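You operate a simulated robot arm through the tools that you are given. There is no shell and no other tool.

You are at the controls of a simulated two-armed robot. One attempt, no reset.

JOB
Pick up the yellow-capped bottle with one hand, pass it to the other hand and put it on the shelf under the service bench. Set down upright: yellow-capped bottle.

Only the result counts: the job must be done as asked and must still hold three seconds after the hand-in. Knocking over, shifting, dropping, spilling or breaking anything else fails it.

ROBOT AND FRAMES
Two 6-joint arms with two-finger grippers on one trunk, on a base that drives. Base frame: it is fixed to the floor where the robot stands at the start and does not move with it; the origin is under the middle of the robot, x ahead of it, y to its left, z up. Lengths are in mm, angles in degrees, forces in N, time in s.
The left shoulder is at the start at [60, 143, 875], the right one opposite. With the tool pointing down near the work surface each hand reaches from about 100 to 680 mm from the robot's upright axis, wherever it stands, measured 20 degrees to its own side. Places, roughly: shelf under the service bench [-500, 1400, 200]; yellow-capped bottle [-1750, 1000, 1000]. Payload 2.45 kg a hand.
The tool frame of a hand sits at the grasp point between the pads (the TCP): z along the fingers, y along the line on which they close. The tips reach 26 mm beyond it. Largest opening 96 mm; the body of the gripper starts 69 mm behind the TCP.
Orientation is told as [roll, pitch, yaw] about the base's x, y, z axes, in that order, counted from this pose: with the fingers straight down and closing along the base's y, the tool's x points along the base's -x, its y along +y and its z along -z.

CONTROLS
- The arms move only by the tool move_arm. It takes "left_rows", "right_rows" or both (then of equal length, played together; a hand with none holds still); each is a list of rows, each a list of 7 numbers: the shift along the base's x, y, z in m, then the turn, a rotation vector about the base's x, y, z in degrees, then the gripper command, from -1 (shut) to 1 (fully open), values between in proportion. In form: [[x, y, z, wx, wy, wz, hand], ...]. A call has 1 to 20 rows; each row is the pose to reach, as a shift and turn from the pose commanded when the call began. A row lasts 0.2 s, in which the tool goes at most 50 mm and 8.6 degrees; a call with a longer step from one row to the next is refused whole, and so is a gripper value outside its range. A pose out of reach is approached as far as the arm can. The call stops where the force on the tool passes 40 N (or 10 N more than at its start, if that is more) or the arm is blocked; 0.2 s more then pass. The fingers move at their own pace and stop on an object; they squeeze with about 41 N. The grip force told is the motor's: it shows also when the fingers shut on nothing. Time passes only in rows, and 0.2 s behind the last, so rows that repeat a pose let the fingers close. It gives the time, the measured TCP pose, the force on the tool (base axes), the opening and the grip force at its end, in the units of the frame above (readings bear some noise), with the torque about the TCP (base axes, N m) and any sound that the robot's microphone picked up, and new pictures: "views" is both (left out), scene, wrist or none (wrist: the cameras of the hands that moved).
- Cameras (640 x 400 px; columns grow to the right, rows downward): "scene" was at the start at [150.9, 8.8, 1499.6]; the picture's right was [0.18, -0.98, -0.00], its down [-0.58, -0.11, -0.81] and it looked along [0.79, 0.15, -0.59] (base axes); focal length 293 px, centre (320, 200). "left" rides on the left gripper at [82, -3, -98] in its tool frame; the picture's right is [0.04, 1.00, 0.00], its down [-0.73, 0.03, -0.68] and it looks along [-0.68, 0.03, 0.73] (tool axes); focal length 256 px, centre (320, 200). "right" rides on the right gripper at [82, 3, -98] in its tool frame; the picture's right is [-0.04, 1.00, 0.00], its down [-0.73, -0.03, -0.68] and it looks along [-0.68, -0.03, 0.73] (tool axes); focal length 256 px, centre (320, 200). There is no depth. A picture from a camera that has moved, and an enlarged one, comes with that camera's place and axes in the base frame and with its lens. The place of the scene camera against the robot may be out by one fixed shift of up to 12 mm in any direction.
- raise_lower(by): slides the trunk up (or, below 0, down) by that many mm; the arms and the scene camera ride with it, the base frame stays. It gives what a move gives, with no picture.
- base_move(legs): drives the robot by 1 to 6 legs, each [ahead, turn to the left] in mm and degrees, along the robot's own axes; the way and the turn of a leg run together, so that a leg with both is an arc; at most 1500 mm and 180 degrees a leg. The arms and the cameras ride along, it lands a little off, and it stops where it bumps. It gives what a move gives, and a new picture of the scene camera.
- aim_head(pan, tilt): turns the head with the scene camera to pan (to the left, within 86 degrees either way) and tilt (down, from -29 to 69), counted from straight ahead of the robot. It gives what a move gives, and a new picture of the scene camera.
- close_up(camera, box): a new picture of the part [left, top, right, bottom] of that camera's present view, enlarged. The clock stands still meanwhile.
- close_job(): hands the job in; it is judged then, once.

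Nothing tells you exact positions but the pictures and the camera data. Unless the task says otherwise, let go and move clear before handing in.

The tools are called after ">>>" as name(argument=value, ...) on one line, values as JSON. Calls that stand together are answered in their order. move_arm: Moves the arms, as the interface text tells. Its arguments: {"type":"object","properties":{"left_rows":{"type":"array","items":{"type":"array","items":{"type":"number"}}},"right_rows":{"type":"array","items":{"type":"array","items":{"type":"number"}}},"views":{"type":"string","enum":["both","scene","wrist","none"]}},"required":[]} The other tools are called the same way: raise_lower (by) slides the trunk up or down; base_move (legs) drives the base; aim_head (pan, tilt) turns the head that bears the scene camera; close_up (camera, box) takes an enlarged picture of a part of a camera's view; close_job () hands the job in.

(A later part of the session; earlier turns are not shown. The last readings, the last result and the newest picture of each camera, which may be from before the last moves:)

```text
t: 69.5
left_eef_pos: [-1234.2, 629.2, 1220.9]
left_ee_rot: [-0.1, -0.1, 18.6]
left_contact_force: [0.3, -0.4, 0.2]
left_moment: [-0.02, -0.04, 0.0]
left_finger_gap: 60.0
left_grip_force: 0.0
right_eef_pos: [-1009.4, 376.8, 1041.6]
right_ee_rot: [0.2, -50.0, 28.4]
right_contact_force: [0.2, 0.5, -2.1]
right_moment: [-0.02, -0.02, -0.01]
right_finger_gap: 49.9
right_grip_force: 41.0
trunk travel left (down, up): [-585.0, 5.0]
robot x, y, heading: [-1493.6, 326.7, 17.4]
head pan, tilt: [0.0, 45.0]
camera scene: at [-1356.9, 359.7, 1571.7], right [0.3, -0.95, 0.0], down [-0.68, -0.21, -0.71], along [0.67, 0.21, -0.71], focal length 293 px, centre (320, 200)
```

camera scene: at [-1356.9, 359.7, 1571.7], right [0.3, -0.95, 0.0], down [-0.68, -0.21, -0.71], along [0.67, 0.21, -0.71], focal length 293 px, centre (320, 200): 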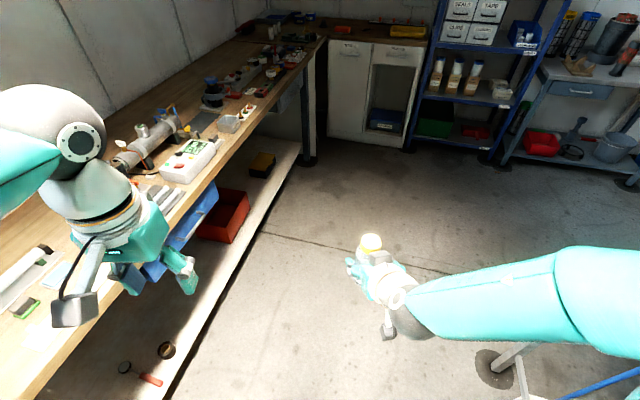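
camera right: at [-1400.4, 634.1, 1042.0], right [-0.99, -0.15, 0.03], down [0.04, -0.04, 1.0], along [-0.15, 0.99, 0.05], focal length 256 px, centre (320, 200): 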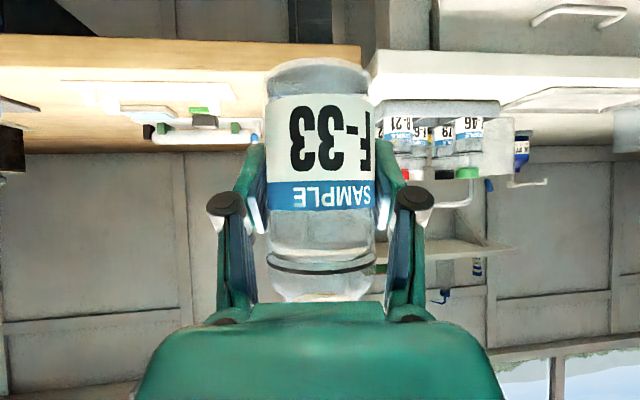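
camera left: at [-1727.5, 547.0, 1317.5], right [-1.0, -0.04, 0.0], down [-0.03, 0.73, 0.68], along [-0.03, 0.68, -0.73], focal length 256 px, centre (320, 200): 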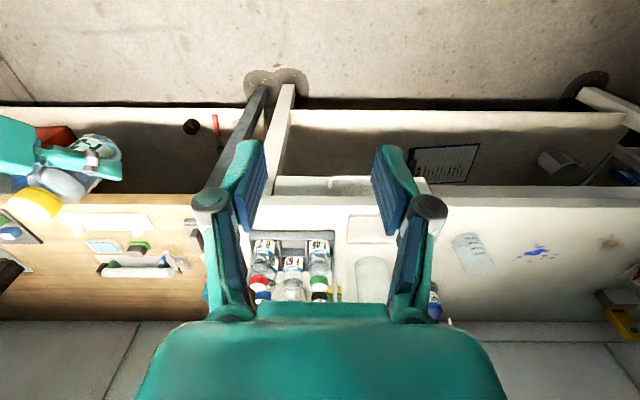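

The turn stopped at 17° heading with something blocking it, probably near the right elbow. I'll look to the right before moving.

>>> aim_head(pan=-60, tilt=30)

>>> aim_head(pan=-86, tilt=50)

```text
t: 70.8
left_eef_pos: [-1233.0, 629.2, 1221.7]
left_ee_rot: [-0.1, -0.1, 18.6]
left_contact_force: [0.1, -0.7, -0.3]
left_moment: [-0.03, -0.02, 0.03]
left_finger_gap: 60.1
left_grip_force: 0.1
right_eef_pos: [-1009.4, 377.3, 1042.4]
right_ee_rot: [0.2, -50.0, 28.5]
right_contact_force: [-0.3, -0.5, -3.0]
right_moment: [0.02, -0.01, 0.01]
right_finger_gap: 49.9
right_grip_force: 41.5
trunk travel left (down, up): [-585.0, 5.0]
robot x, y, heading: [-1491.9, 320.2, 17.3]
head pan, tilt: [-60.0, 30.0]
camera scene: at [-1367.8, 274.0, 1594.4], right [-0.68, -0.74, 0.0], down [-0.37, 0.34, -0.87], along [0.64, -0.59, -0.5], focal length 293 px, centre (320, 200)
```

scene: 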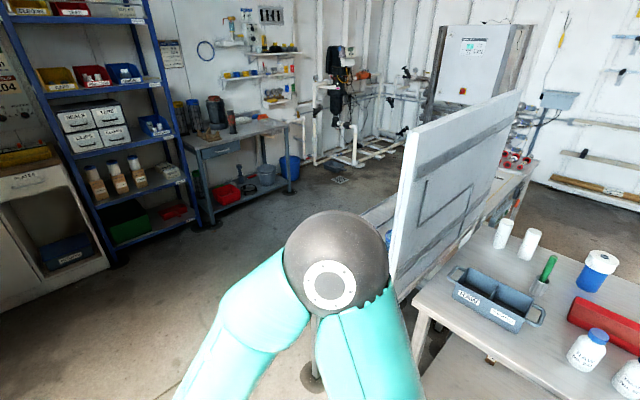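

```text
t: 71.7
left_eef_pos: [-1233.3, 627.7, 1220.6]
left_ee_rot: [-0.1, 0.0, 18.6]
left_contact_force: [-0.6, 0.4, -0.4]
left_moment: [0.0, -0.05, 0.0]
left_finger_gap: 60.0
left_grip_force: 0.1
right_eef_pos: [-1009.1, 376.0, 1043.0]
right_ee_rot: [0.1, -49.9, 28.6]
right_contact_force: [-0.1, -0.7, -1.5]
right_moment: [0.06, -0.04, 0.03]
right_finger_gap: 49.9
right_grip_force: 40.7
trunk travel left (down, up): [-585.0, 5.0]
robot x, y, heading: [-1497.3, 323.9, 17.2]
head pan, tilt: [-85.9, 50.0]
camera scene: at [-1406.2, 263.6, 1564.9], right [-0.93, -0.37, 0.0], down [-0.28, 0.71, -0.64], along [0.23, -0.6, -0.77], focal length 293 px, centre (320, 200)
```

scene: 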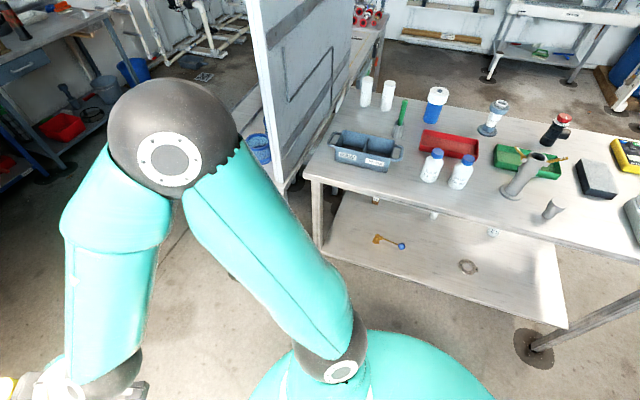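

Nothing seems to have been touched: the hands are exactly where an ideal turn would put them, and only the base drifted sideways, as in the first long turn. I'll use shorter turns from here and keep the hands short of the bench edge.

>>> base_move(legs=[[0, -8], [460, 0]])

>>> base_move(legs=[[0, 27]])

>>> base_move(legs=[[0, 27]])

>>> base_move(legs=[[0, 27]])

```text
t: 75.2
left_eef_pos: [-740.0, 661.9, 1219.9]
left_ee_rot: [-0.1, -0.2, 10.4]
left_contact_force: [0.0, -0.7, -0.1]
left_moment: [-0.02, -0.01, -0.03]
left_finger_gap: 59.8
left_grip_force: 0.1
right_eef_pos: [-555.4, 382.4, 1041.5]
right_ee_rot: [0.1, -50.0, 20.4]
right_contact_force: [0.1, 0.3, -1.7]
right_moment: [0.03, 0.02, -0.01]
right_finger_gap: 49.4
right_grip_force: 40.7
trunk travel left (down, up): [-585.0, 5.0]
robot x, y, heading: [-1043.5, 397.4, 9.3]
head pan, tilt: [-85.9, 50.0]
camera scene: at [-962.6, 323.3, 1564.9], right [-0.97, -0.23, 0.0], down [-0.18, 0.75, -0.64], along [0.15, -0.63, -0.77], focal length 293 px, centre (320, 200)
```

scene: 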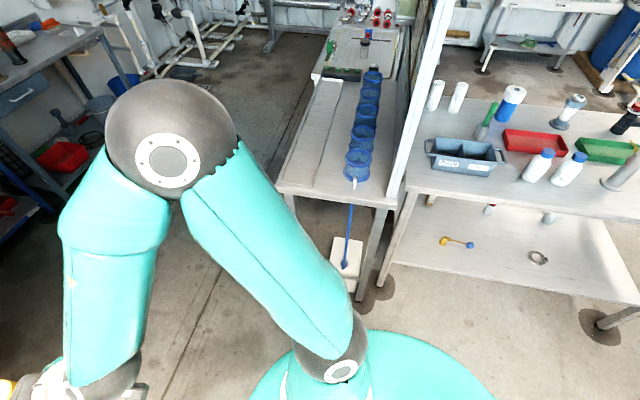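

```text
t: 77.1
left_eef_pos: [-895.8, 769.9, 1221.5]
left_ee_rot: [-0.1, -0.2, 37.4]
left_contact_force: [-0.3, 0.0, -0.2]
left_moment: [-0.02, -0.01, 0.0]
left_finger_gap: 60.1
left_grip_force: 0.0
right_eef_pos: [-602.9, 602.5, 1042.2]
right_ee_rot: [0.2, -50.0, 47.3]
right_contact_force: [0.5, 0.5, -2.5]
right_moment: [0.0, 0.06, 0.02]
right_finger_gap: 49.3
right_grip_force: 40.9
trunk travel left (down, up): [-585.0, 5.0]
robot x, y, heading: [-1036.9, 380.0, 36.3]
head pan, tilt: [-85.9, 50.0]
camera scene: at [-933.8, 351.6, 1564.9], right [-0.76, -0.65, 0.0], down [-0.5, 0.58, -0.64], along [0.42, -0.49, -0.77], focal length 293 px, centre (320, 200)
```

scene: 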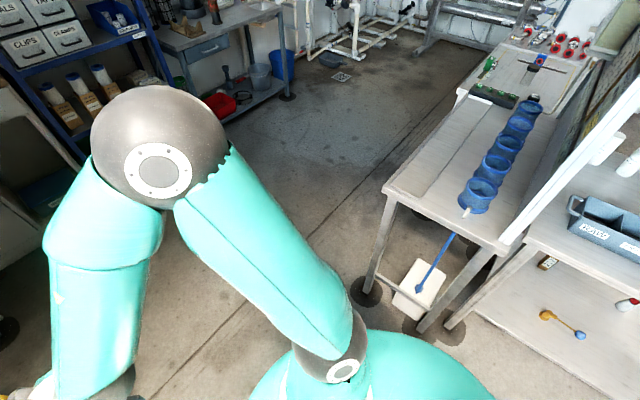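

```text
t: 79.0
left_eef_pos: [-1087.8, 795.2, 1221.4]
left_ee_rot: [-0.1, -0.1, 64.4]
left_contact_force: [0.1, 1.0, 0.3]
left_moment: [-0.02, 0.01, 0.0]
left_finger_gap: 59.9
left_grip_force: 0.0
right_eef_pos: [-750.8, 778.0, 1042.5]
right_ee_rot: [0.2, -49.9, 74.4]
right_contact_force: [-0.5, 0.3, -2.0]
right_moment: [0.04, 0.01, 0.0]
right_finger_gap: 49.6
right_grip_force: 40.6
trunk travel left (down, up): [-585.0, 5.0]
robot x, y, heading: [-1022.1, 376.8, 63.4]
head pan, tilt: [-85.9, 50.0]
camera scene: at [-918.3, 394.6, 1564.9], right [-0.38, -0.92, 0.0], down [-0.71, 0.29, -0.64], along [0.59, -0.25, -0.77], focal length 293 px, centre (320, 200)
```

scene: 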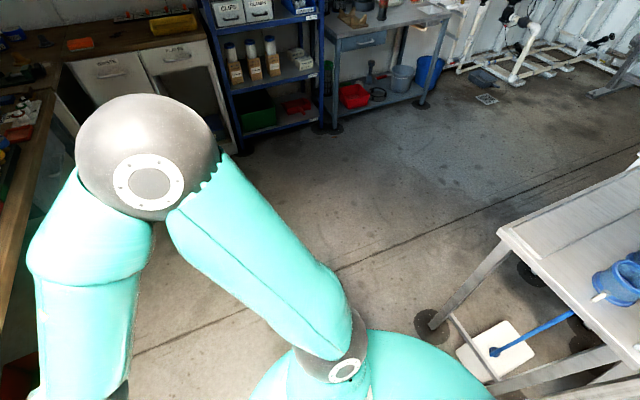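

```text
t: 80.9
left_eef_pos: [-1269.4, 718.9, 1221.9]
left_ee_rot: [-0.2, -0.1, 91.4]
left_contact_force: [-0.2, 0.3, 0.6]
left_moment: [-0.01, 0.01, 0.04]
left_finger_gap: 59.9
left_grip_force: 0.0
right_eef_pos: [-961.4, 858.8, 1043.7]
right_ee_rot: [0.2, -49.8, 101.4]
right_contact_force: [0.1, 0.6, -1.8]
right_moment: [-0.01, 0.0, 0.02]
right_finger_gap: 49.6
right_grip_force: 40.9
trunk travel left (down, up): [-585.0, 5.0]
robot x, y, heading: [-1006.0, 375.6, 90.1]
head pan, tilt: [-85.9, 50.0]
camera scene: at [-924.5, 436.8, 1564.9], right [0.08, -1.0, 0.0], down [-0.76, -0.06, -0.64], along [0.64, 0.05, -0.77], focal length 293 px, centre (320, 200)
```

scene: 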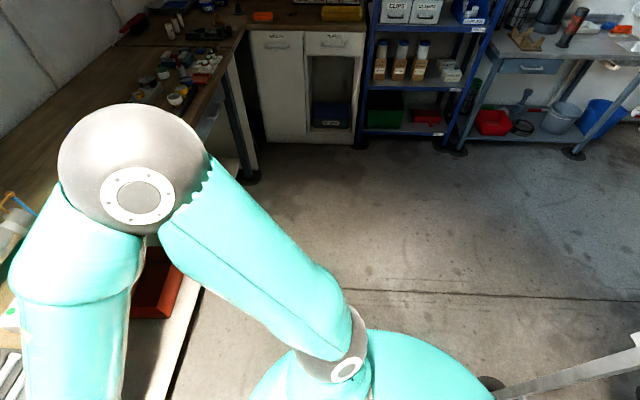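

I'm now facing the service bench at x≈-1006. I'll look at the shelf area in front of me.

>>> aim_head(pan=0, tilt=45)

>>> close_up(camera="right", box=[200, 40, 440, 340])

```text
t: 82.5
left_eef_pos: [-1270.7, 719.5, 1222.3]
left_ee_rot: [-0.1, -0.2, 91.3]
left_contact_force: [0.1, -0.2, -0.4]
left_moment: [0.0, 0.01, 0.01]
left_finger_gap: 60.0
left_grip_force: 0.0
right_eef_pos: [-963.2, 857.2, 1043.2]
right_ee_rot: [0.2, -49.9, 101.4]
right_contact_force: [-0.3, 1.4, -2.5]
right_moment: [-0.04, -0.01, 0.06]
right_finger_gap: 49.7
right_grip_force: 40.8
trunk travel left (down, up): [-585.0, 5.0]
robot x, y, heading: [-1004.0, 376.7, 90.0]
head pan, tilt: [0.0, 45.0]
camera scene: at [-1001.4, 512.2, 1571.8], right [1.0, 0.0, 0.0], down [0.0, -0.71, -0.71], along [0.0, 0.71, -0.71], focal length 293 px, centre (320, 200)
```

scene: 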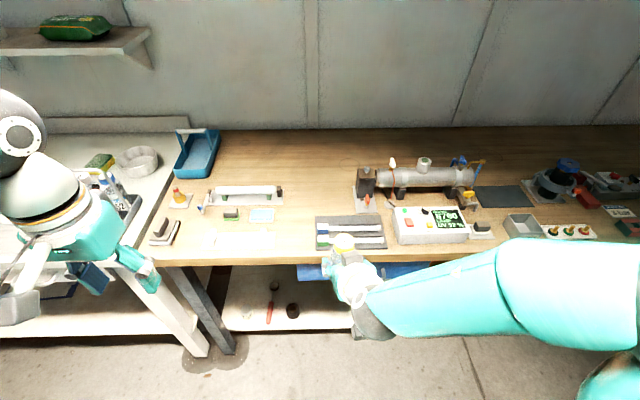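

```text
1.33 times, centred on (320, 190) of right
camera zoom: at [-939.8, 732.1, 1044.1], right [-0.98, -0.17, 0.03], down [0.04, -0.04, 1.0], along [-0.17, 0.98, 0.05], focal length 341 px, centre (320, 213)
```

zoom: 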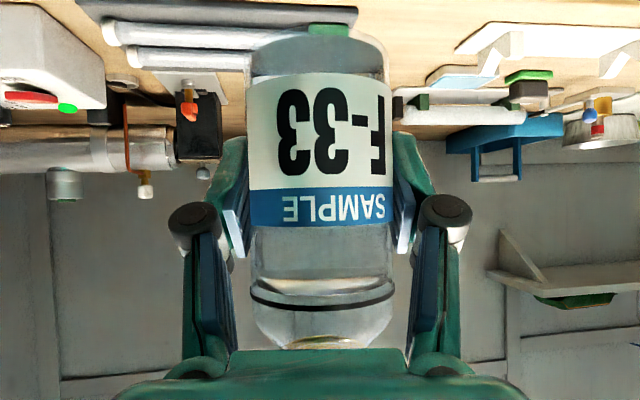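

The bottle is still firmly held and upright. The bench front edge is at about y≈937. I'll back off a little for clearance and lower the trunk to see the shelf from a low viewpoint.

>>> base_move(legs=[[-90, 0]])

>>> raise_lower(by=-300)

>>> aim_head(pan=0, tilt=40)

```text
t: 83.6
left_eef_pos: [-1268.0, 626.4, 1223.7]
left_ee_rot: [-0.1, -0.3, 91.5]
left_contact_force: [1.0, -1.4, -0.3]
left_moment: [0.02, 0.03, -0.01]
left_finger_gap: 60.0
left_grip_force: 0.0
right_eef_pos: [-961.7, 766.2, 1044.4]
right_ee_rot: [0.3, -50.0, 101.3]
right_contact_force: [-0.2, 0.1, -2.2]
right_moment: [0.02, -0.01, 0.01]
right_finger_gap: 49.5
right_grip_force: 40.9
trunk travel left (down, up): [-585.0, 5.0]
robot x, y, heading: [-1001.3, 285.8, 90.2]
head pan, tilt: [0.0, 45.0]
camera scene: at [-1001.1, 419.0, 1572.0], right [1.0, 0.01, 0.0], down [0.0, -0.71, -0.71], along [0.0, 0.71, -0.71], focal length 293 px, centre (320, 200)
```

scene: 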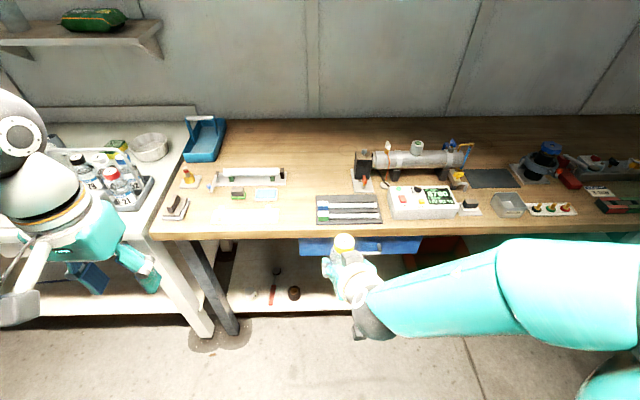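

```text
t: 86.6
left_eef_pos: [-1269.4, 627.1, 923.0]
left_ee_rot: [-0.1, -0.2, 91.5]
left_contact_force: [0.2, 0.4, -0.4]
left_moment: [0.02, -0.01, 0.02]
left_finger_gap: 59.7
left_grip_force: 0.0
right_eef_pos: [-961.6, 766.7, 744.7]
right_ee_rot: [0.2, -49.9, 101.3]
right_contact_force: [0.5, -0.4, -2.9]
right_moment: [-0.02, -0.01, -0.01]
right_finger_gap: 49.7
right_grip_force: 41.6
trunk travel left (down, up): [-285.0, 305.0]
robot x, y, heading: [-1005.7, 287.5, 90.6]
head pan, tilt: [0.0, 45.0]
```

```text
t: 87.3
left_eef_pos: [-1269.6, 627.4, 922.6]
left_ee_rot: [-0.1, -0.1, 91.5]
left_contact_force: [-0.5, 0.2, -0.1]
left_moment: [-0.02, 0.01, 0.0]
left_finger_gap: 60.0
left_grip_force: 0.0
right_eef_pos: [-962.6, 768.2, 743.5]
right_ee_rot: [0.2, -49.9, 101.4]
right_contact_force: [0.1, 0.0, -1.0]
right_moment: [0.01, 0.0, 0.03]
right_finger_gap: 49.5
right_grip_force: 41.5
trunk travel left (down, up): [-285.0, 305.0]
robot x, y, heading: [-1002.6, 288.2, 90.1]
head pan, tilt: [0.0, 40.0]
camera scene: at [-1001.2, 424.6, 1279.0], right [1.0, 0.01, 0.0], down [0.0, -0.64, -0.77], along [0.0, 0.77, -0.64], focal length 293 px, centre (320, 200)
```

scene: 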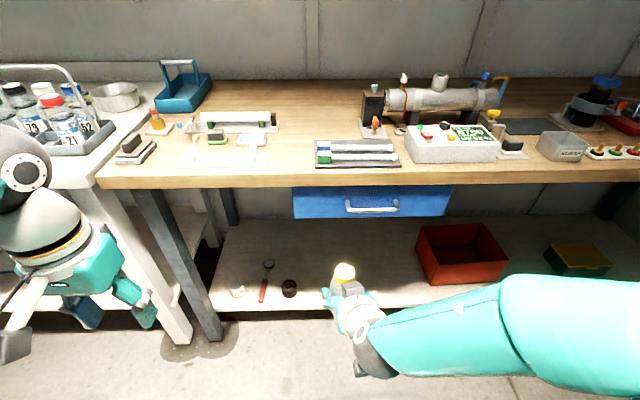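

I can see the shelf now: the jar, mirror tool and tape are at its left end, the red bin and green box to the right, and free space lies between. I'll zoom in to measure the shelf edge.

>>> close_up(camera="scene", box=[200, 200, 360, 330])

>>> close_up(camera="scene", box=[330, 180, 530, 320])

```text
3.08 times, centred on (280, 265) of scene
camera zoom: at [-1001.2, 424.6, 1279.0], right [1.0, 0.01, 0.0], down [0.0, -0.64, -0.77], along [0.0, 0.77, -0.64], focal length 902 px, centre (443, 0)
```

zoom: 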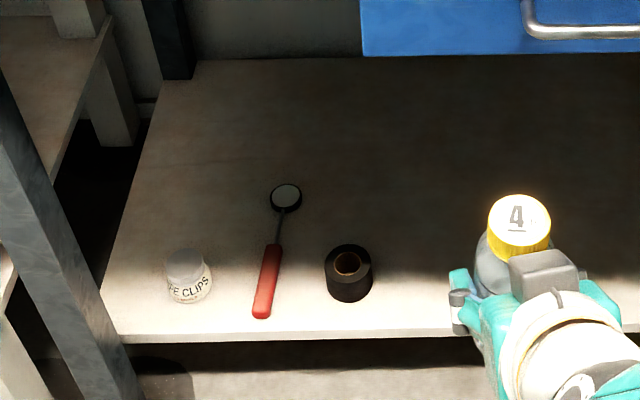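

```text
2.86 times, centred on (430, 250) of scene
camera zoom: at [-1001.2, 424.6, 1279.0], right [1.0, 0.01, 0.0], down [0.0, -0.64, -0.77], along [0.0, 0.77, -0.64], focal length 838 px, centre (6, 57)
```

zoom: 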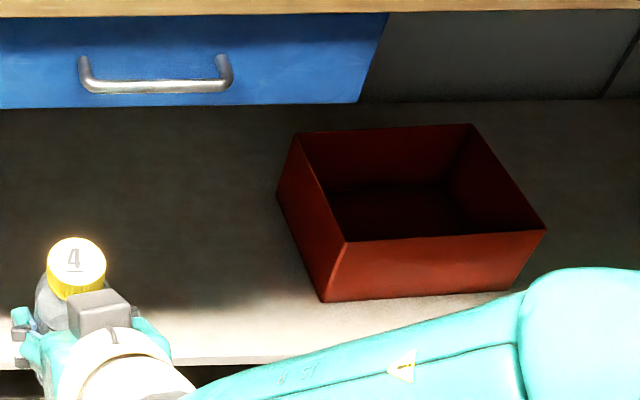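

I'll lower the trunk further and use the new view to triangulate the shelf height and front edge.

>>> raise_lower(by=-270)

>>> aim_head(pan=10, tilt=35)

>>> close_up(camera="scene", box=[260, 180, 460, 320])

```text
t: 90.0
left_eef_pos: [-1269.2, 627.2, 652.5]
left_ee_rot: [-0.1, -0.1, 91.5]
left_contact_force: [-0.4, -0.1, 0.1]
left_moment: [-0.02, 0.0, 0.05]
left_finger_gap: 59.9
left_grip_force: 0.1
right_eef_pos: [-961.3, 766.4, 475.1]
right_ee_rot: [0.3, -49.9, 101.3]
right_contact_force: [0.3, 0.3, -1.2]
right_moment: [-0.02, 0.0, -0.01]
right_finger_gap: 49.5
right_grip_force: 40.6
trunk travel left (down, up): [-15.0, 575.0]
robot x, y, heading: [-1003.5, 285.3, 90.1]
head pan, tilt: [0.0, 40.0]
```

```text
t: 90.7
left_eef_pos: [-1269.9, 628.3, 654.0]
left_ee_rot: [-0.2, 0.0, 91.5]
left_contact_force: [0.3, 0.5, 0.0]
left_moment: [-0.01, -0.02, -0.02]
left_finger_gap: 60.1
left_grip_force: 0.1
right_eef_pos: [-961.6, 766.2, 473.3]
right_ee_rot: [0.2, -49.9, 101.4]
right_contact_force: [-0.5, -0.3, -1.3]
right_moment: [0.02, 0.0, 0.0]
right_finger_gap: 49.5
right_grip_force: 41.0
trunk travel left (down, up): [-15.0, 575.0]
robot x, y, heading: [-1002.1, 286.2, 90.3]
head pan, tilt: [10.0, 35.0]
camera scene: at [-1016.4, 426.1, 1016.6], right [0.98, 0.18, 0.0], down [0.1, -0.56, -0.82], along [-0.15, 0.81, -0.57], focal length 293 px, centre (320, 200)
```

scene: 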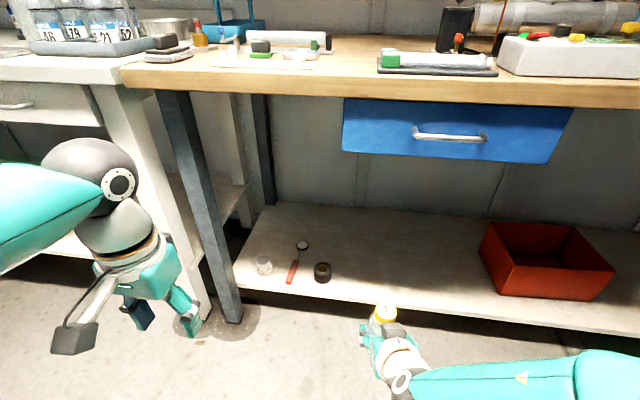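

```text
2.86 times, centred on (360, 250) of scene
camera zoom: at [-1016.4, 426.1, 1016.6], right [0.98, 0.18, 0.0], down [0.1, -0.56, -0.82], along [-0.15, 0.81, -0.57], focal length 838 px, centre (206, 57)
```

zoom: 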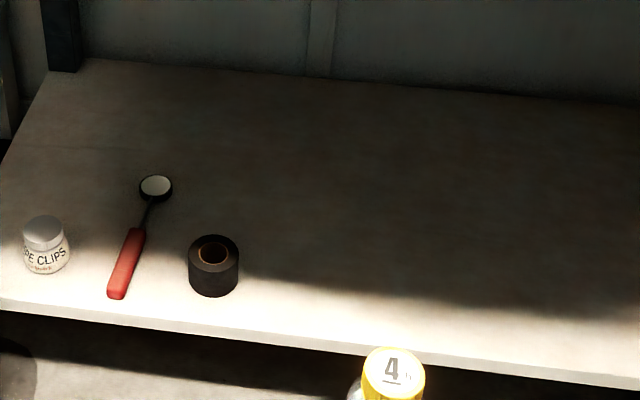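

Combining the two heights puts the shelf's top at about z≈240 (±20) and its front edge at about y≈1015–1045. The free zone is x≈-1080…-600, so I'll aim for about x≈-880. I'll lower the right hand and shift it right while still in front of the shelf, then check the arm's posture.

>>> move_arm(right_rows=[[0.015, 0, -0.02, 0, 0, 0, -1], [0.03, 0, -0.04, 0, 0, 0, -1], [0.045, 0, -0.06, 0, 0, 0, -1], [0.06, 0, -0.08, 0, 0, 0, -1], [0.075, 0, -0.1, 0, 0, 0, -1], [0.08, 0, -0.11, 0, 0, 0, -1], [0.08, 0, -0.11, 0, 0, 0, -1]], views="both")

>>> aim_head(pan=-45, tilt=45)

```text
t: 92.3
left_eef_pos: [-1269.3, 628.1, 652.9]
left_ee_rot: [-0.1, 0.0, 91.6]
left_contact_force: [0.3, 0.8, 0.0]
left_moment: [-0.07, -0.05, 0.05]
left_finger_gap: 60.0
left_grip_force: 0.1
right_eef_pos: [-896.8, 767.5, 371.3]
right_ee_rot: [-0.4, -49.7, 101.4]
right_contact_force: [0.5, 0.5, -1.6]
right_moment: [-0.01, -0.01, -0.01]
right_finger_gap: 49.6
right_grip_force: 41.1
right hand out of reach, approached as far as the arm can: row 5, 6, 7
trunk travel left (down, up): [-15.0, 575.0]
robot x, y, heading: [-1003.0, 286.1, 90.0]
head pan, tilt: [10.0, 35.0]
camera scene: at [-1016.4, 426.1, 1016.6], right [0.98, 0.18, 0.0], down [0.1, -0.56, -0.82], along [-0.15, 0.81, -0.57], focal length 293 px, centre (320, 200)
camera right: at [-875.0, 641.3, 372.3], right [-0.99, -0.17, 0.03], down [0.03, -0.04, 1.0], along [-0.17, 0.99, 0.04], focal length 256 px, centre (320, 200)
```

scene: 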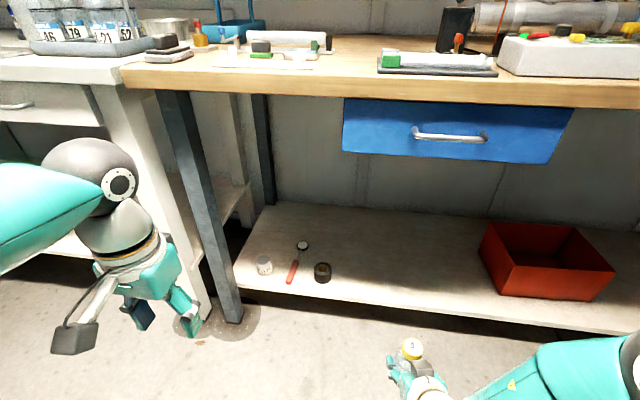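
right: 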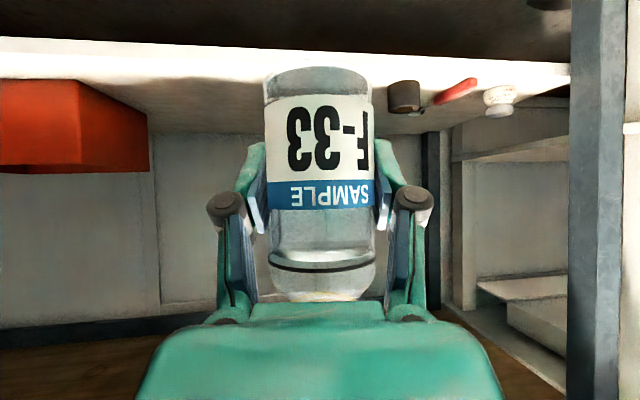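

```text
t: 93.6
left_eef_pos: [-1270.6, 627.2, 653.9]
left_ee_rot: [-0.1, -0.1, 91.4]
left_contact_force: [-0.3, -0.5, 0.3]
left_moment: [0.0, 0.03, 0.0]
left_finger_gap: 59.9
left_grip_force: 0.1
right_eef_pos: [-896.7, 767.6, 371.1]
right_ee_rot: [-0.4, -49.5, 101.3]
right_contact_force: [0.5, 0.9, -2.6]
right_moment: [0.0, 0.02, 0.03]
right_finger_gap: 49.5
right_grip_force: 40.5
trunk travel left (down, up): [-15.0, 575.0]
robot x, y, heading: [-1002.4, 283.4, 90.4]
head pan, tilt: [-45.0, 45.0]
camera scene: at [-943.5, 397.4, 1001.8], right [0.71, -0.7, 0.0], down [-0.5, -0.5, -0.71], along [0.5, 0.5, -0.71], focal length 293 px, centre (320, 200)
```

scene: 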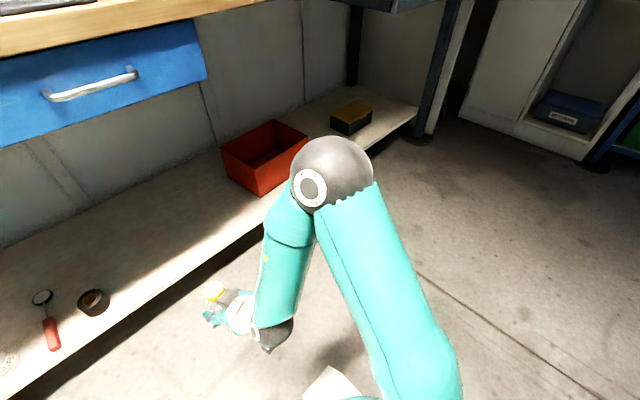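

The arm is near its folded limit here, but fine. I'll use the right wrist camera close-up to measure the shelf edge height from a low angle.

>>> close_up(camera="right", box=[120, 20, 320, 145])

>>> close_up(camera="right", box=[360, 20, 560, 145])

```text
3.20 times, centred on (220, 82) of right
camera zoom: at [-874.9, 641.2, 372.4], right [-0.99, -0.17, 0.03], down [0.03, -0.04, 1.0], along [-0.17, 0.99, 0.04], focal length 819 px, centre (640, 576)
```

zoom: 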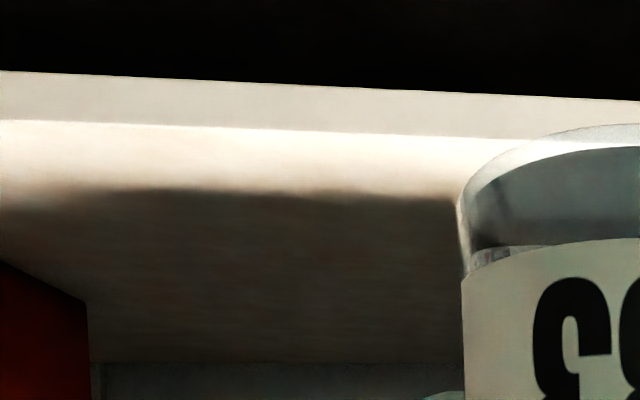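

```text
3.20 times, centred on (460, 82) of right
camera zoom: at [-874.9, 641.2, 372.4], right [-0.99, -0.17, 0.03], down [0.03, -0.04, 1.0], along [-0.17, 0.99, 0.04], focal length 819 px, centre (-128, 576)
```

zoom: 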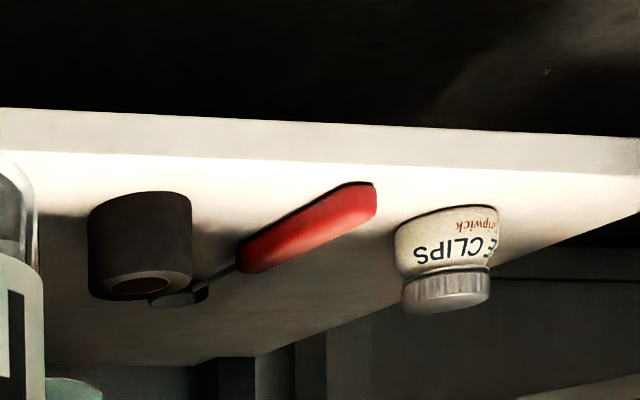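

Combining the wrist and scene views, the shelf top is at about z≈175 and its front edge at about y≈1055–1070. I'll drive forward 250 mm with the bottle well above shelf level and measure again.

>>> base_move(legs=[[230, 0]])

>>> move_arm(right_rows=[[0, 0.01, 0, 0, 0, 0, -1], [0, 0.02, 0, 0, 0, 0, -1], [0, 0.02, 0, 0, 0, 0, -1]], views="both")

>>> close_up(camera="right", box=[120, 0, 320, 125])

```text
t: 95.3
left_eef_pos: [-1270.6, 854.1, 653.1]
left_ee_rot: [-0.2, -0.2, 91.7]
left_contact_force: [0.4, 0.1, 0.6]
left_moment: [-0.01, 0.02, 0.0]
left_finger_gap: 59.9
left_grip_force: 0.1
right_eef_pos: [-897.2, 995.4, 370.3]
right_ee_rot: [-0.4, -49.5, 101.5]
right_contact_force: [-0.4, -0.2, -1.9]
right_moment: [0.01, 0.0, 0.0]
right_finger_gap: 49.6
right_grip_force: 40.9
trunk travel left (down, up): [-15.0, 575.0]
robot x, y, heading: [-1003.9, 512.7, 90.4]
head pan, tilt: [-45.0, 45.0]
camera scene: at [-945.0, 624.9, 1001.8], right [0.71, -0.7, 0.0], down [-0.5, -0.5, -0.71], along [0.5, 0.5, -0.71], focal length 293 px, centre (320, 200)
```

scene: 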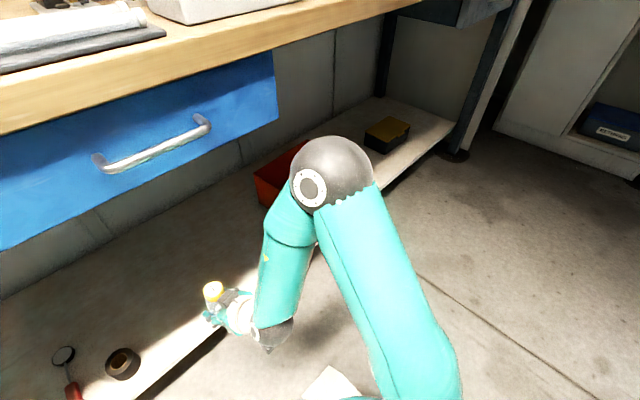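

```text
t: 96.1
left_eef_pos: [-1271.0, 855.3, 654.0]
left_ee_rot: [-0.1, -0.1, 91.6]
left_contact_force: [-0.4, 0.4, -0.3]
left_moment: [0.02, -0.02, 0.01]
left_finger_gap: 60.0
left_grip_force: 0.0
right_eef_pos: [-898.4, 1016.7, 372.1]
right_ee_rot: [-0.3, -49.6, 101.5]
right_contact_force: [0.2, -0.6, -2.1]
right_moment: [0.04, 0.01, -0.04]
right_finger_gap: 49.5
right_grip_force: 40.8
trunk travel left (down, up): [-15.0, 575.0]
robot x, y, heading: [-1007.0, 514.5, 90.6]
head pan, tilt: [-45.0, 45.0]
camera scene: at [-945.0, 625.0, 1001.8], right [0.71, -0.7, 0.0], down [-0.5, -0.5, -0.71], along [0.5, 0.5, -0.71], focal length 293 px, centre (320, 200)
camera right: at [-877.0, 889.3, 372.7], right [-0.99, -0.17, 0.03], down [0.03, -0.04, 1.0], along [-0.17, 0.98, 0.04], focal length 256 px, centre (320, 200)
```

scene: 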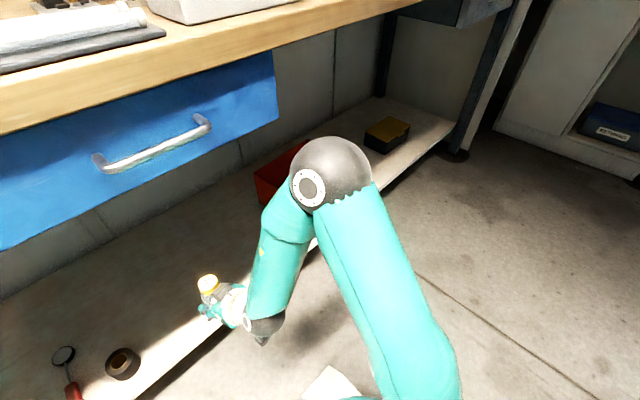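
right: 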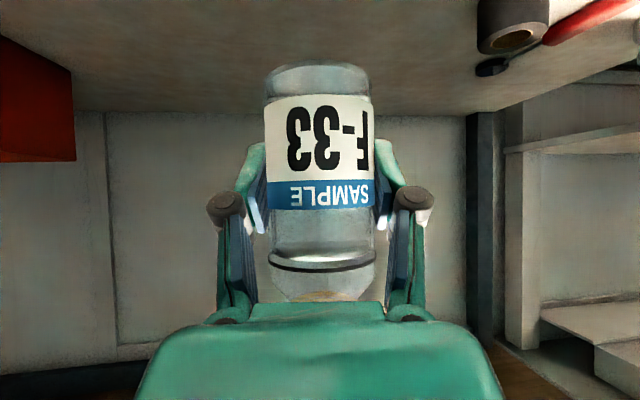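

```text
3.20 times, centred on (220, 62) of right
camera zoom: at [-877.0, 889.3, 372.7], right [-0.99, -0.17, 0.03], down [0.03, -0.04, 1.0], along [-0.17, 0.98, 0.04], focal length 819 px, centre (640, 640)
```

zoom: 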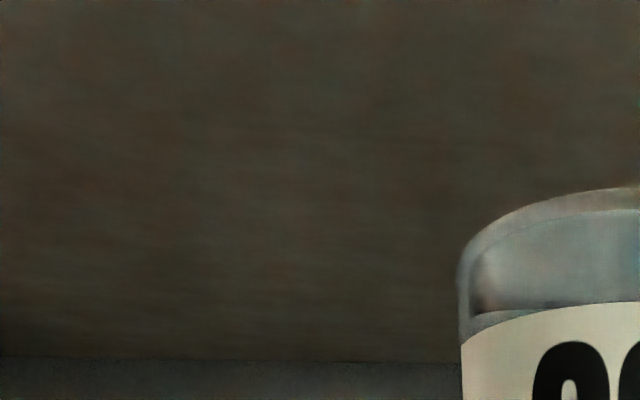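

The two wrist views give the shelf top at about z≈168 and its front edge at about y≈1070. I'll drive forward another 100 mm so the bottle is over the shelf, still about 150 mm above it.

>>> base_move(legs=[[100, 0]])

>>> aim_head(pan=-20, tilt=45)

```text
t: 97.3
left_eef_pos: [-1271.4, 927.7, 654.1]
left_ee_rot: [0.0, 0.4, 91.3]
left_contact_force: [0.5, 0.3, -0.5]
left_moment: [-0.01, 0.0, -0.01]
left_finger_gap: 60.0
left_grip_force: 0.0
right_eef_pos: [-899.4, 1098.8, 373.9]
right_ee_rot: [-0.5, -49.7, 101.7]
right_contact_force: [0.1, -0.2, -1.6]
right_moment: [0.01, 0.01, -0.01]
right_finger_gap: 49.7
right_grip_force: 41.4
trunk travel left (down, up): [-15.0, 575.0]
robot x, y, heading: [-1007.9, 596.4, 90.4]
head pan, tilt: [-45.0, 45.0]
stopped in leg 1: the robot was blocked; the commanded pose is now the measured one
camera scene: at [-946.1, 705.8, 1002.3], right [0.71, -0.7, 0.0], down [-0.5, -0.5, -0.71], along [0.5, 0.51, -0.71], focal length 293 px, centre (320, 200)
```

scene: 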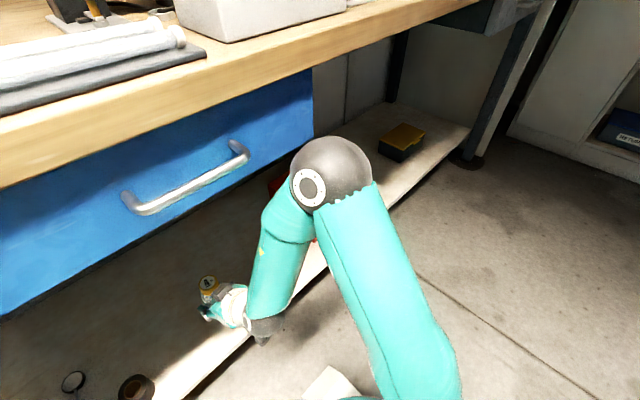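

```text
t: 98.2
left_eef_pos: [-1270.7, 928.9, 654.0]
left_ee_rot: [0.0, 0.5, 91.5]
left_contact_force: [-0.5, 0.9, 0.3]
left_moment: [-0.02, 0.02, -0.01]
left_finger_gap: 60.0
left_grip_force: 0.1
right_eef_pos: [-899.8, 1098.5, 374.6]
right_ee_rot: [-0.5, -49.8, 101.8]
right_contact_force: [0.0, -0.4, -2.5]
right_moment: [-0.03, 0.01, -0.01]
right_finger_gap: 49.5
right_grip_force: 40.9
trunk travel left (down, up): [-15.0, 575.0]
robot x, y, heading: [-1006.9, 596.7, 90.6]
head pan, tilt: [-20.0, 45.0]
camera scene: at [-975.9, 723.5, 1002.3], right [0.94, -0.33, 0.0], down [-0.24, -0.66, -0.71], along [0.24, 0.67, -0.7], focal length 293 px, centre (320, 200)
```

scene: 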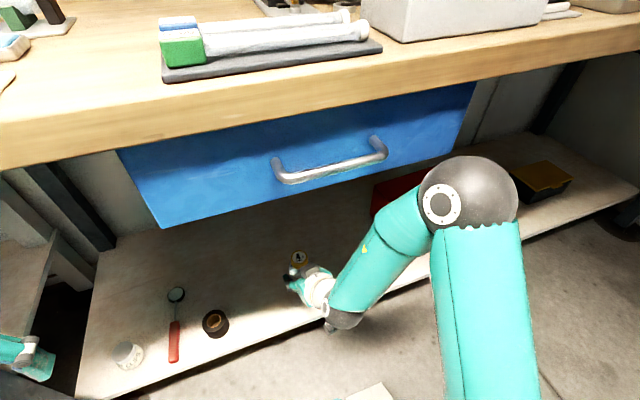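

The base stopped about 18 mm early. The left wrist, which hangs at bench-top height, has most likely reached the bench's front edge. I'll look left before doing anything.

>>> aim_head(pan=50, tilt=35)

```text
t: 99.6
left_eef_pos: [-1272.0, 928.1, 653.2]
left_ee_rot: [0.0, 0.3, 91.5]
left_contact_force: [0.1, -0.1, 0.7]
left_moment: [0.0, 0.03, 0.02]
left_finger_gap: 59.9
left_grip_force: 0.1
right_eef_pos: [-900.4, 1098.4, 374.9]
right_ee_rot: [-0.5, -49.9, 101.6]
right_contact_force: [0.2, 0.0, -2.2]
right_moment: [0.0, -0.02, -0.02]
right_finger_gap: 49.5
right_grip_force: 41.2
trunk travel left (down, up): [-15.0, 575.0]
robot x, y, heading: [-1005.6, 598.8, 90.7]
head pan, tilt: [50.0, 35.0]
camera scene: at [-1071.0, 702.8, 1017.1], right [0.64, 0.77, 0.0], down [0.44, -0.36, -0.82], along [-0.63, 0.52, -0.57], focal length 293 px, centre (320, 200)
```

scene: 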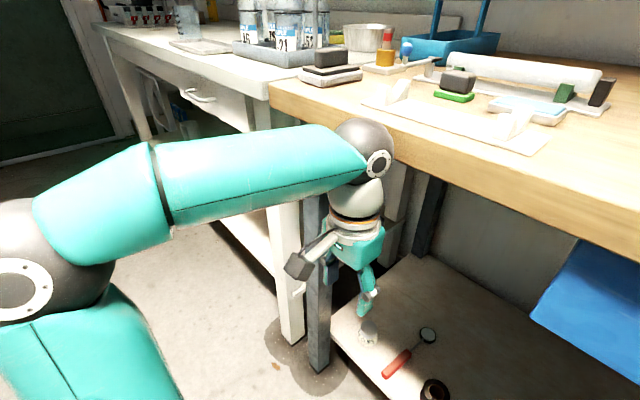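

As suspected, the left wrist ball is resting against the bench's front edge, and nothing on the bench is disturbed. I'll pull the left hand back from it.

>>> move_arm(left_rows=[[0, -0.025, 0, 0, 0, 0, 0.25], [0, -0.055, 0, 0, 0, 0, 0.25], [-0.01, -0.085, 0, 0, 0, 0, 0.25], [-0.02, -0.115, 0, 0, 0, 0, 0.25], [-0.03, -0.14, 0, 0, 0, 0, 0.25], [-0.03, -0.14, 0, 0, 0, 0, 0.25]], views="scene")

```text
t: 101.0
left_eef_pos: [-1302.4, 792.1, 651.2]
left_ee_rot: [0.0, 0.4, 91.4]
left_contact_force: [-0.5, -0.4, -0.2]
left_moment: [-0.01, 0.01, -0.02]
left_finger_gap: 59.9
left_grip_force: 0.1
right_eef_pos: [-899.6, 1100.4, 372.2]
right_ee_rot: [-0.3, -49.7, 101.5]
right_contact_force: [0.2, -0.1, -2.3]
right_moment: [0.0, 0.01, 0.01]
right_finger_gap: 49.7
right_grip_force: 41.1
trunk travel left (down, up): [-15.0, 575.0]
robot x, y, heading: [-1009.1, 598.9, 90.4]
head pan, tilt: [50.0, 35.0]
camera scene: at [-1070.6, 707.4, 1016.6], right [0.64, 0.77, 0.0], down [0.44, -0.37, -0.82], along [-0.63, 0.52, -0.57], focal length 293 px, centre (320, 200)
```

scene: 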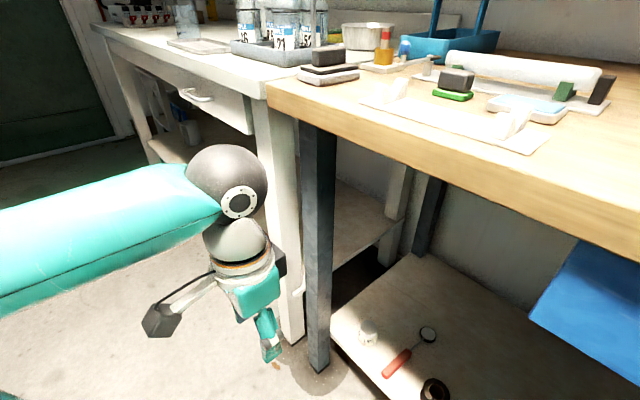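

The left hand is clear and the bench is untouched. I'll extend the right hand forward over the shelf and lower it partway, watching for reach limits.

>>> aim_head(pan=-10, tilt=50)

>>> move_arm(right_rows=[[0, 0.02, 0, 0, 0, 0, -1], [0, 0.04, -0.01, 0, 0, 0, -1], [0, 0.062, -0.02, 0, 0, 0, -1], [0, 0.062, -0.045, 0, 0, 0, -1], [0, 0.062, -0.07, 0, 0, 0, -1], [0, 0.062, -0.09, 0, 0, 0, -1], [0, 0.062, -0.09, 0, 0, 0, -1]], views="both")

```text
t: 102.3
left_eef_pos: [-1301.0, 790.8, 651.0]
left_ee_rot: [0.0, 0.6, 91.4]
left_contact_force: [0.0, 0.0, -0.4]
left_moment: [0.0, 0.0, 0.03]
left_finger_gap: 60.1
left_grip_force: 0.1
right_eef_pos: [-899.8, 1100.0, 372.2]
right_ee_rot: [-0.4, -49.6, 101.5]
right_contact_force: [0.1, -0.3, -2.5]
right_moment: [0.01, 0.01, -0.02]
right_finger_gap: 49.6
right_grip_force: 40.8
trunk travel left (down, up): [-15.0, 575.0]
robot x, y, heading: [-1006.4, 594.0, 90.4]
head pan, tilt: [-10.0, 50.0]
camera scene: at [-990.0, 727.3, 994.9], right [0.99, -0.17, 0.0], down [-0.13, -0.76, -0.64], along [0.11, 0.63, -0.77], focal length 293 px, centre (320, 200)
```

scene: 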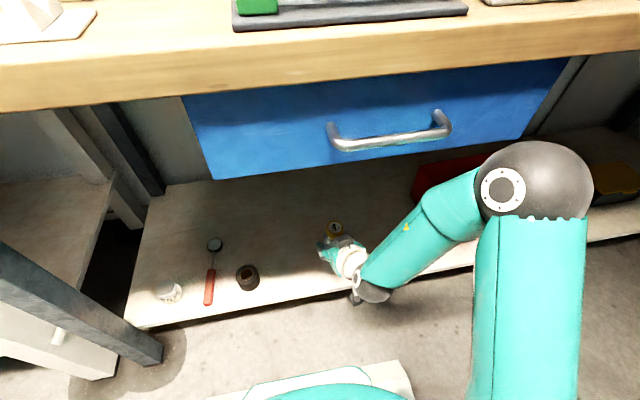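

```text
t: 103.9
left_eef_pos: [-1303.2, 792.8, 651.7]
left_ee_rot: [0.0, 0.6, 91.4]
left_contact_force: [0.5, 0.2, -0.3]
left_moment: [-0.03, -0.02, -0.02]
left_finger_gap: 59.8
left_grip_force: 0.1
right_eef_pos: [-920.0, 1165.6, 292.4]
right_ee_rot: [-1.5, -48.9, 101.4]
right_contact_force: [-0.3, 0.9, -2.6]
right_moment: [-0.01, 0.0, 0.03]
right_finger_gap: 49.4
right_grip_force: 41.1
right hand out of reach, approached as far as the arm can: row 4, 5, 6, 7
trunk travel left (down, up): [-15.0, 575.0]
robot x, y, heading: [-1007.6, 596.6, 90.6]
head pan, tilt: [-10.0, 50.0]
camera scene: at [-990.0, 727.4, 994.8], right [0.99, -0.17, 0.0], down [-0.13, -0.76, -0.64], along [0.11, 0.63, -0.77], focal length 293 px, centre (320, 200)
camera right: at [-900.8, 1039.9, 295.2], right [-0.99, -0.15, 0.01], down [0.02, -0.03, 1.0], along [-0.15, 0.99, 0.03], focal length 256 px, centre (320, 200)
```

scene: 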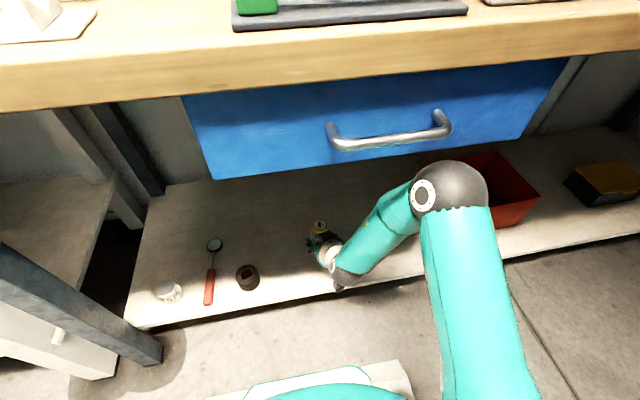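
right: 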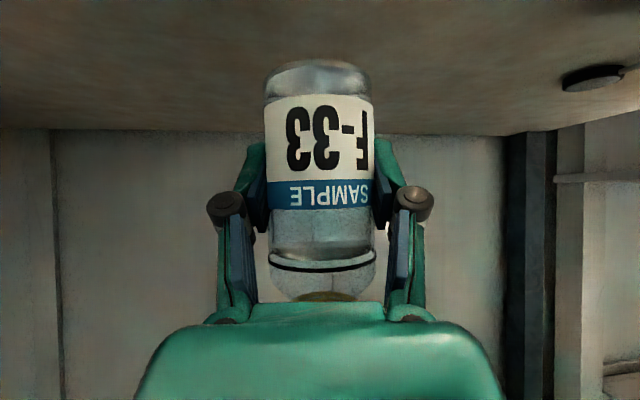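

The arm nears a joint limit down here: the hand drifted 20 mm left and rolled 1.5°. I'll yaw the hand further left and shift it slightly, which should relax the wrist. Yaw doesn't affect the bottle's uprightness.

>>> move_arm(right_rows=[[-0.015, 0, 0.01, 0, 0, 6, -1], [-0.03, 0, 0.01, 0, 0, 12, -1], [-0.045, 0, 0.01, 0, 0, 18, -1], [-0.06, 0, 0.01, 0, 0, 24, -1], [-0.06, 0, 0.01, 0, 0, 24, -1]], views="both")

```text
t: 105.1
left_eef_pos: [-1301.2, 792.8, 652.5]
left_ee_rot: [0.0, 0.6, 91.4]
left_contact_force: [-0.3, -0.9, 0.2]
left_moment: [0.02, 0.01, 0.0]
left_finger_gap: 60.0
left_grip_force: 0.1
right_eef_pos: [-1037.3, 1176.4, 342.4]
right_ee_rot: [-4.0, -46.2, 123.9]
right_contact_force: [0.7, 0.7, -1.8]
right_moment: [-0.01, -0.01, 0.0]
right_finger_gap: 49.5
right_grip_force: 40.4
right hand out of reach, approached as far as the arm can: row 1, 2, 3, 4, 5
trunk travel left (down, up): [-15.0, 575.0]
robot x, y, heading: [-1008.3, 600.8, 90.5]
head pan, tilt: [-10.0, 50.0]
camera scene: at [-990.0, 727.3, 994.9], right [0.99, -0.17, 0.0], down [-0.13, -0.76, -0.64], along [0.11, 0.63, -0.77], focal length 293 px, centre (320, 200)
camera right: at [-974.0, 1064.6, 350.1], right [-0.87, -0.49, -0.02], down [-0.02, 0.0, 1.0], along [-0.49, 0.87, -0.02], focal length 256 px, centre (320, 200)
```

scene: 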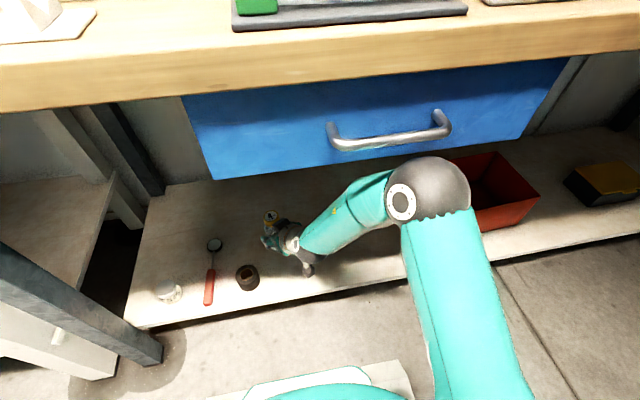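
right: 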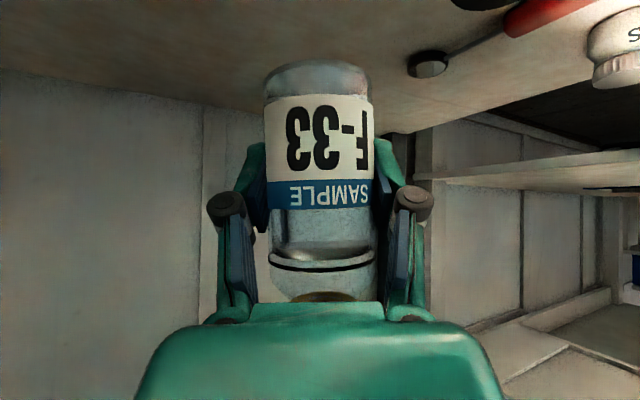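

That was the wrong direction. I'll go back and yaw the hand to the right instead, staying well above the shelf.

>>> move_arm(right_rows=[[0.015, 0, 0.01, 0, 0, -7, -1], [0.03, 0, 0.01, 0, 0, -14, -1], [0.045, 0, 0.01, 0, 0, -21, -1], [0.06, 0, 0.01, 0, 0, -28, -1], [0.07, 0, 0.01, 0, 0, -35, -1], [0.08, 0, 0.01, 0, 0, -42, -1], [0.08, 0, 0.01, 0, 0, -48, -1], [0.08, 0, 0.01, 0, 0, -48, -1]], views="both")

```text
t: 106.9
left_eef_pos: [-1302.2, 792.5, 651.7]
left_ee_rot: [0.0, 0.6, 91.5]
left_contact_force: [-0.2, -0.3, -0.4]
left_moment: [-0.02, -0.01, -0.04]
left_finger_gap: 60.1
left_grip_force: 0.1
right_eef_pos: [-953.0, 1174.3, 352.8]
right_ee_rot: [-4.0, -46.3, 75.8]
right_contact_force: [0.3, -0.3, -1.4]
right_moment: [0.0, 0.01, 0.03]
right_finger_gap: 49.6
right_grip_force: 40.6
trunk travel left (down, up): [-15.0, 575.0]
robot x, y, heading: [-1008.5, 597.4, 90.6]
head pan, tilt: [-10.0, 50.0]
camera scene: at [-990.0, 727.4, 994.9], right [0.99, -0.17, 0.0], down [-0.13, -0.76, -0.64], along [0.11, 0.63, -0.77], focal length 293 px, centre (320, 200)
camera right: at [-994.6, 1054.2, 361.9], right [-0.95, 0.32, -0.02], down [-0.01, 0.02, 1.0], along [0.32, 0.95, -0.01], focal length 256 px, centre (320, 200)
```

scene: 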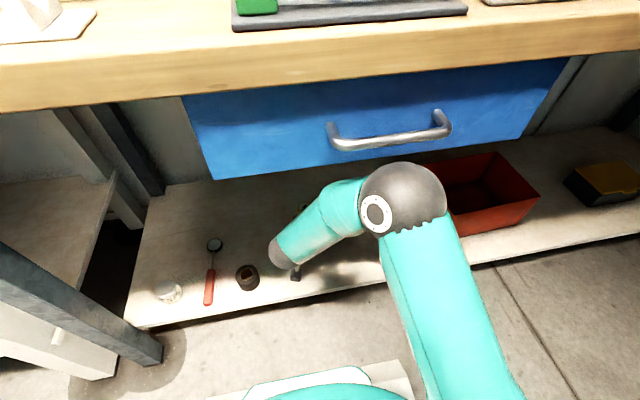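
right: 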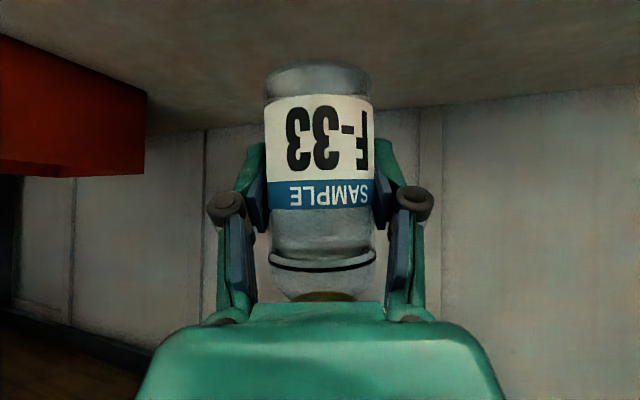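

This pose is within reach. The commanded pose was reset while limited, so the bottle now leans about 4.5°. I'll correct the tilt with a small rotation here, high above the shelf, and see whether it's reachable.

>>> move_arm(right_rows=[[0.01, 0, 0, 2.1, 0.8, 0, -1], [0.02, -0.005, 0, 4.27, 1.57, 0, -1], [0.03, -0.01, 0, 4.27, 1.57, 0, -1], [0.03, -0.01, 0, 4.27, 1.57, 0, -1]], views="both")

```text
t: 107.9
left_eef_pos: [-1302.0, 793.2, 652.6]
left_ee_rot: [-0.1, 0.7, 91.4]
left_contact_force: [-1.0, -0.1, -1.3]
left_moment: [0.04, 0.01, -0.01]
left_finger_gap: 60.3
left_grip_force: 0.0
right_eef_pos: [-923.2, 1165.9, 353.1]
right_ee_rot: [0.1, -49.9, 72.9]
right_contact_force: [0.5, -0.1, -1.6]
right_moment: [0.02, 0.02, 0.0]
right_finger_gap: 49.7
right_grip_force: 41.2
trunk travel left (down, up): [-15.0, 575.0]
robot x, y, heading: [-1003.7, 597.9, 90.4]
head pan, tilt: [-10.0, 50.0]
camera scene: at [-990.0, 727.3, 994.9], right [0.99, -0.17, 0.0], down [-0.13, -0.76, -0.64], along [0.11, 0.63, -0.77], focal length 293 px, centre (320, 200)
camera right: at [-963.7, 1044.8, 353.7], right [-0.95, 0.32, 0.03], down [0.01, -0.05, 1.0], along [0.32, 0.95, 0.05], focal length 256 px, centre (320, 200)
```

scene: 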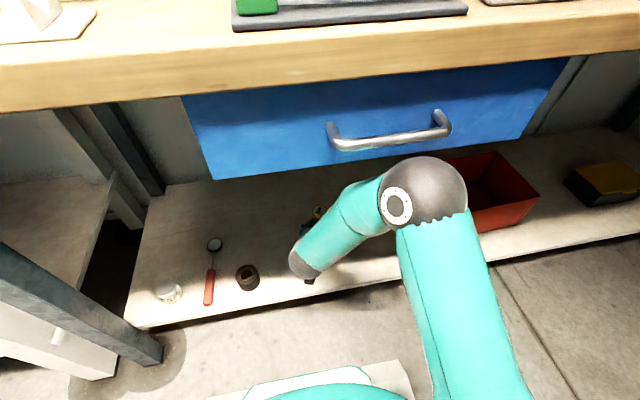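
right: 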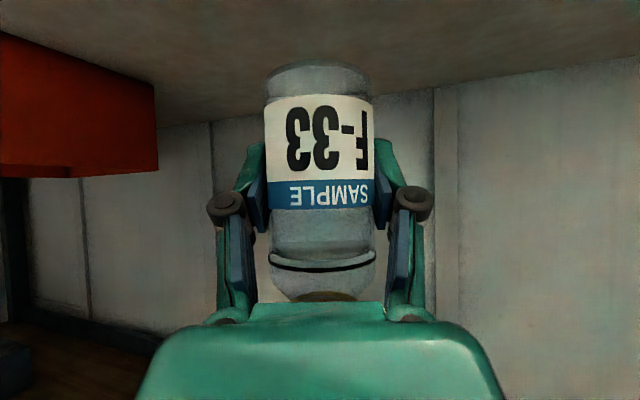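

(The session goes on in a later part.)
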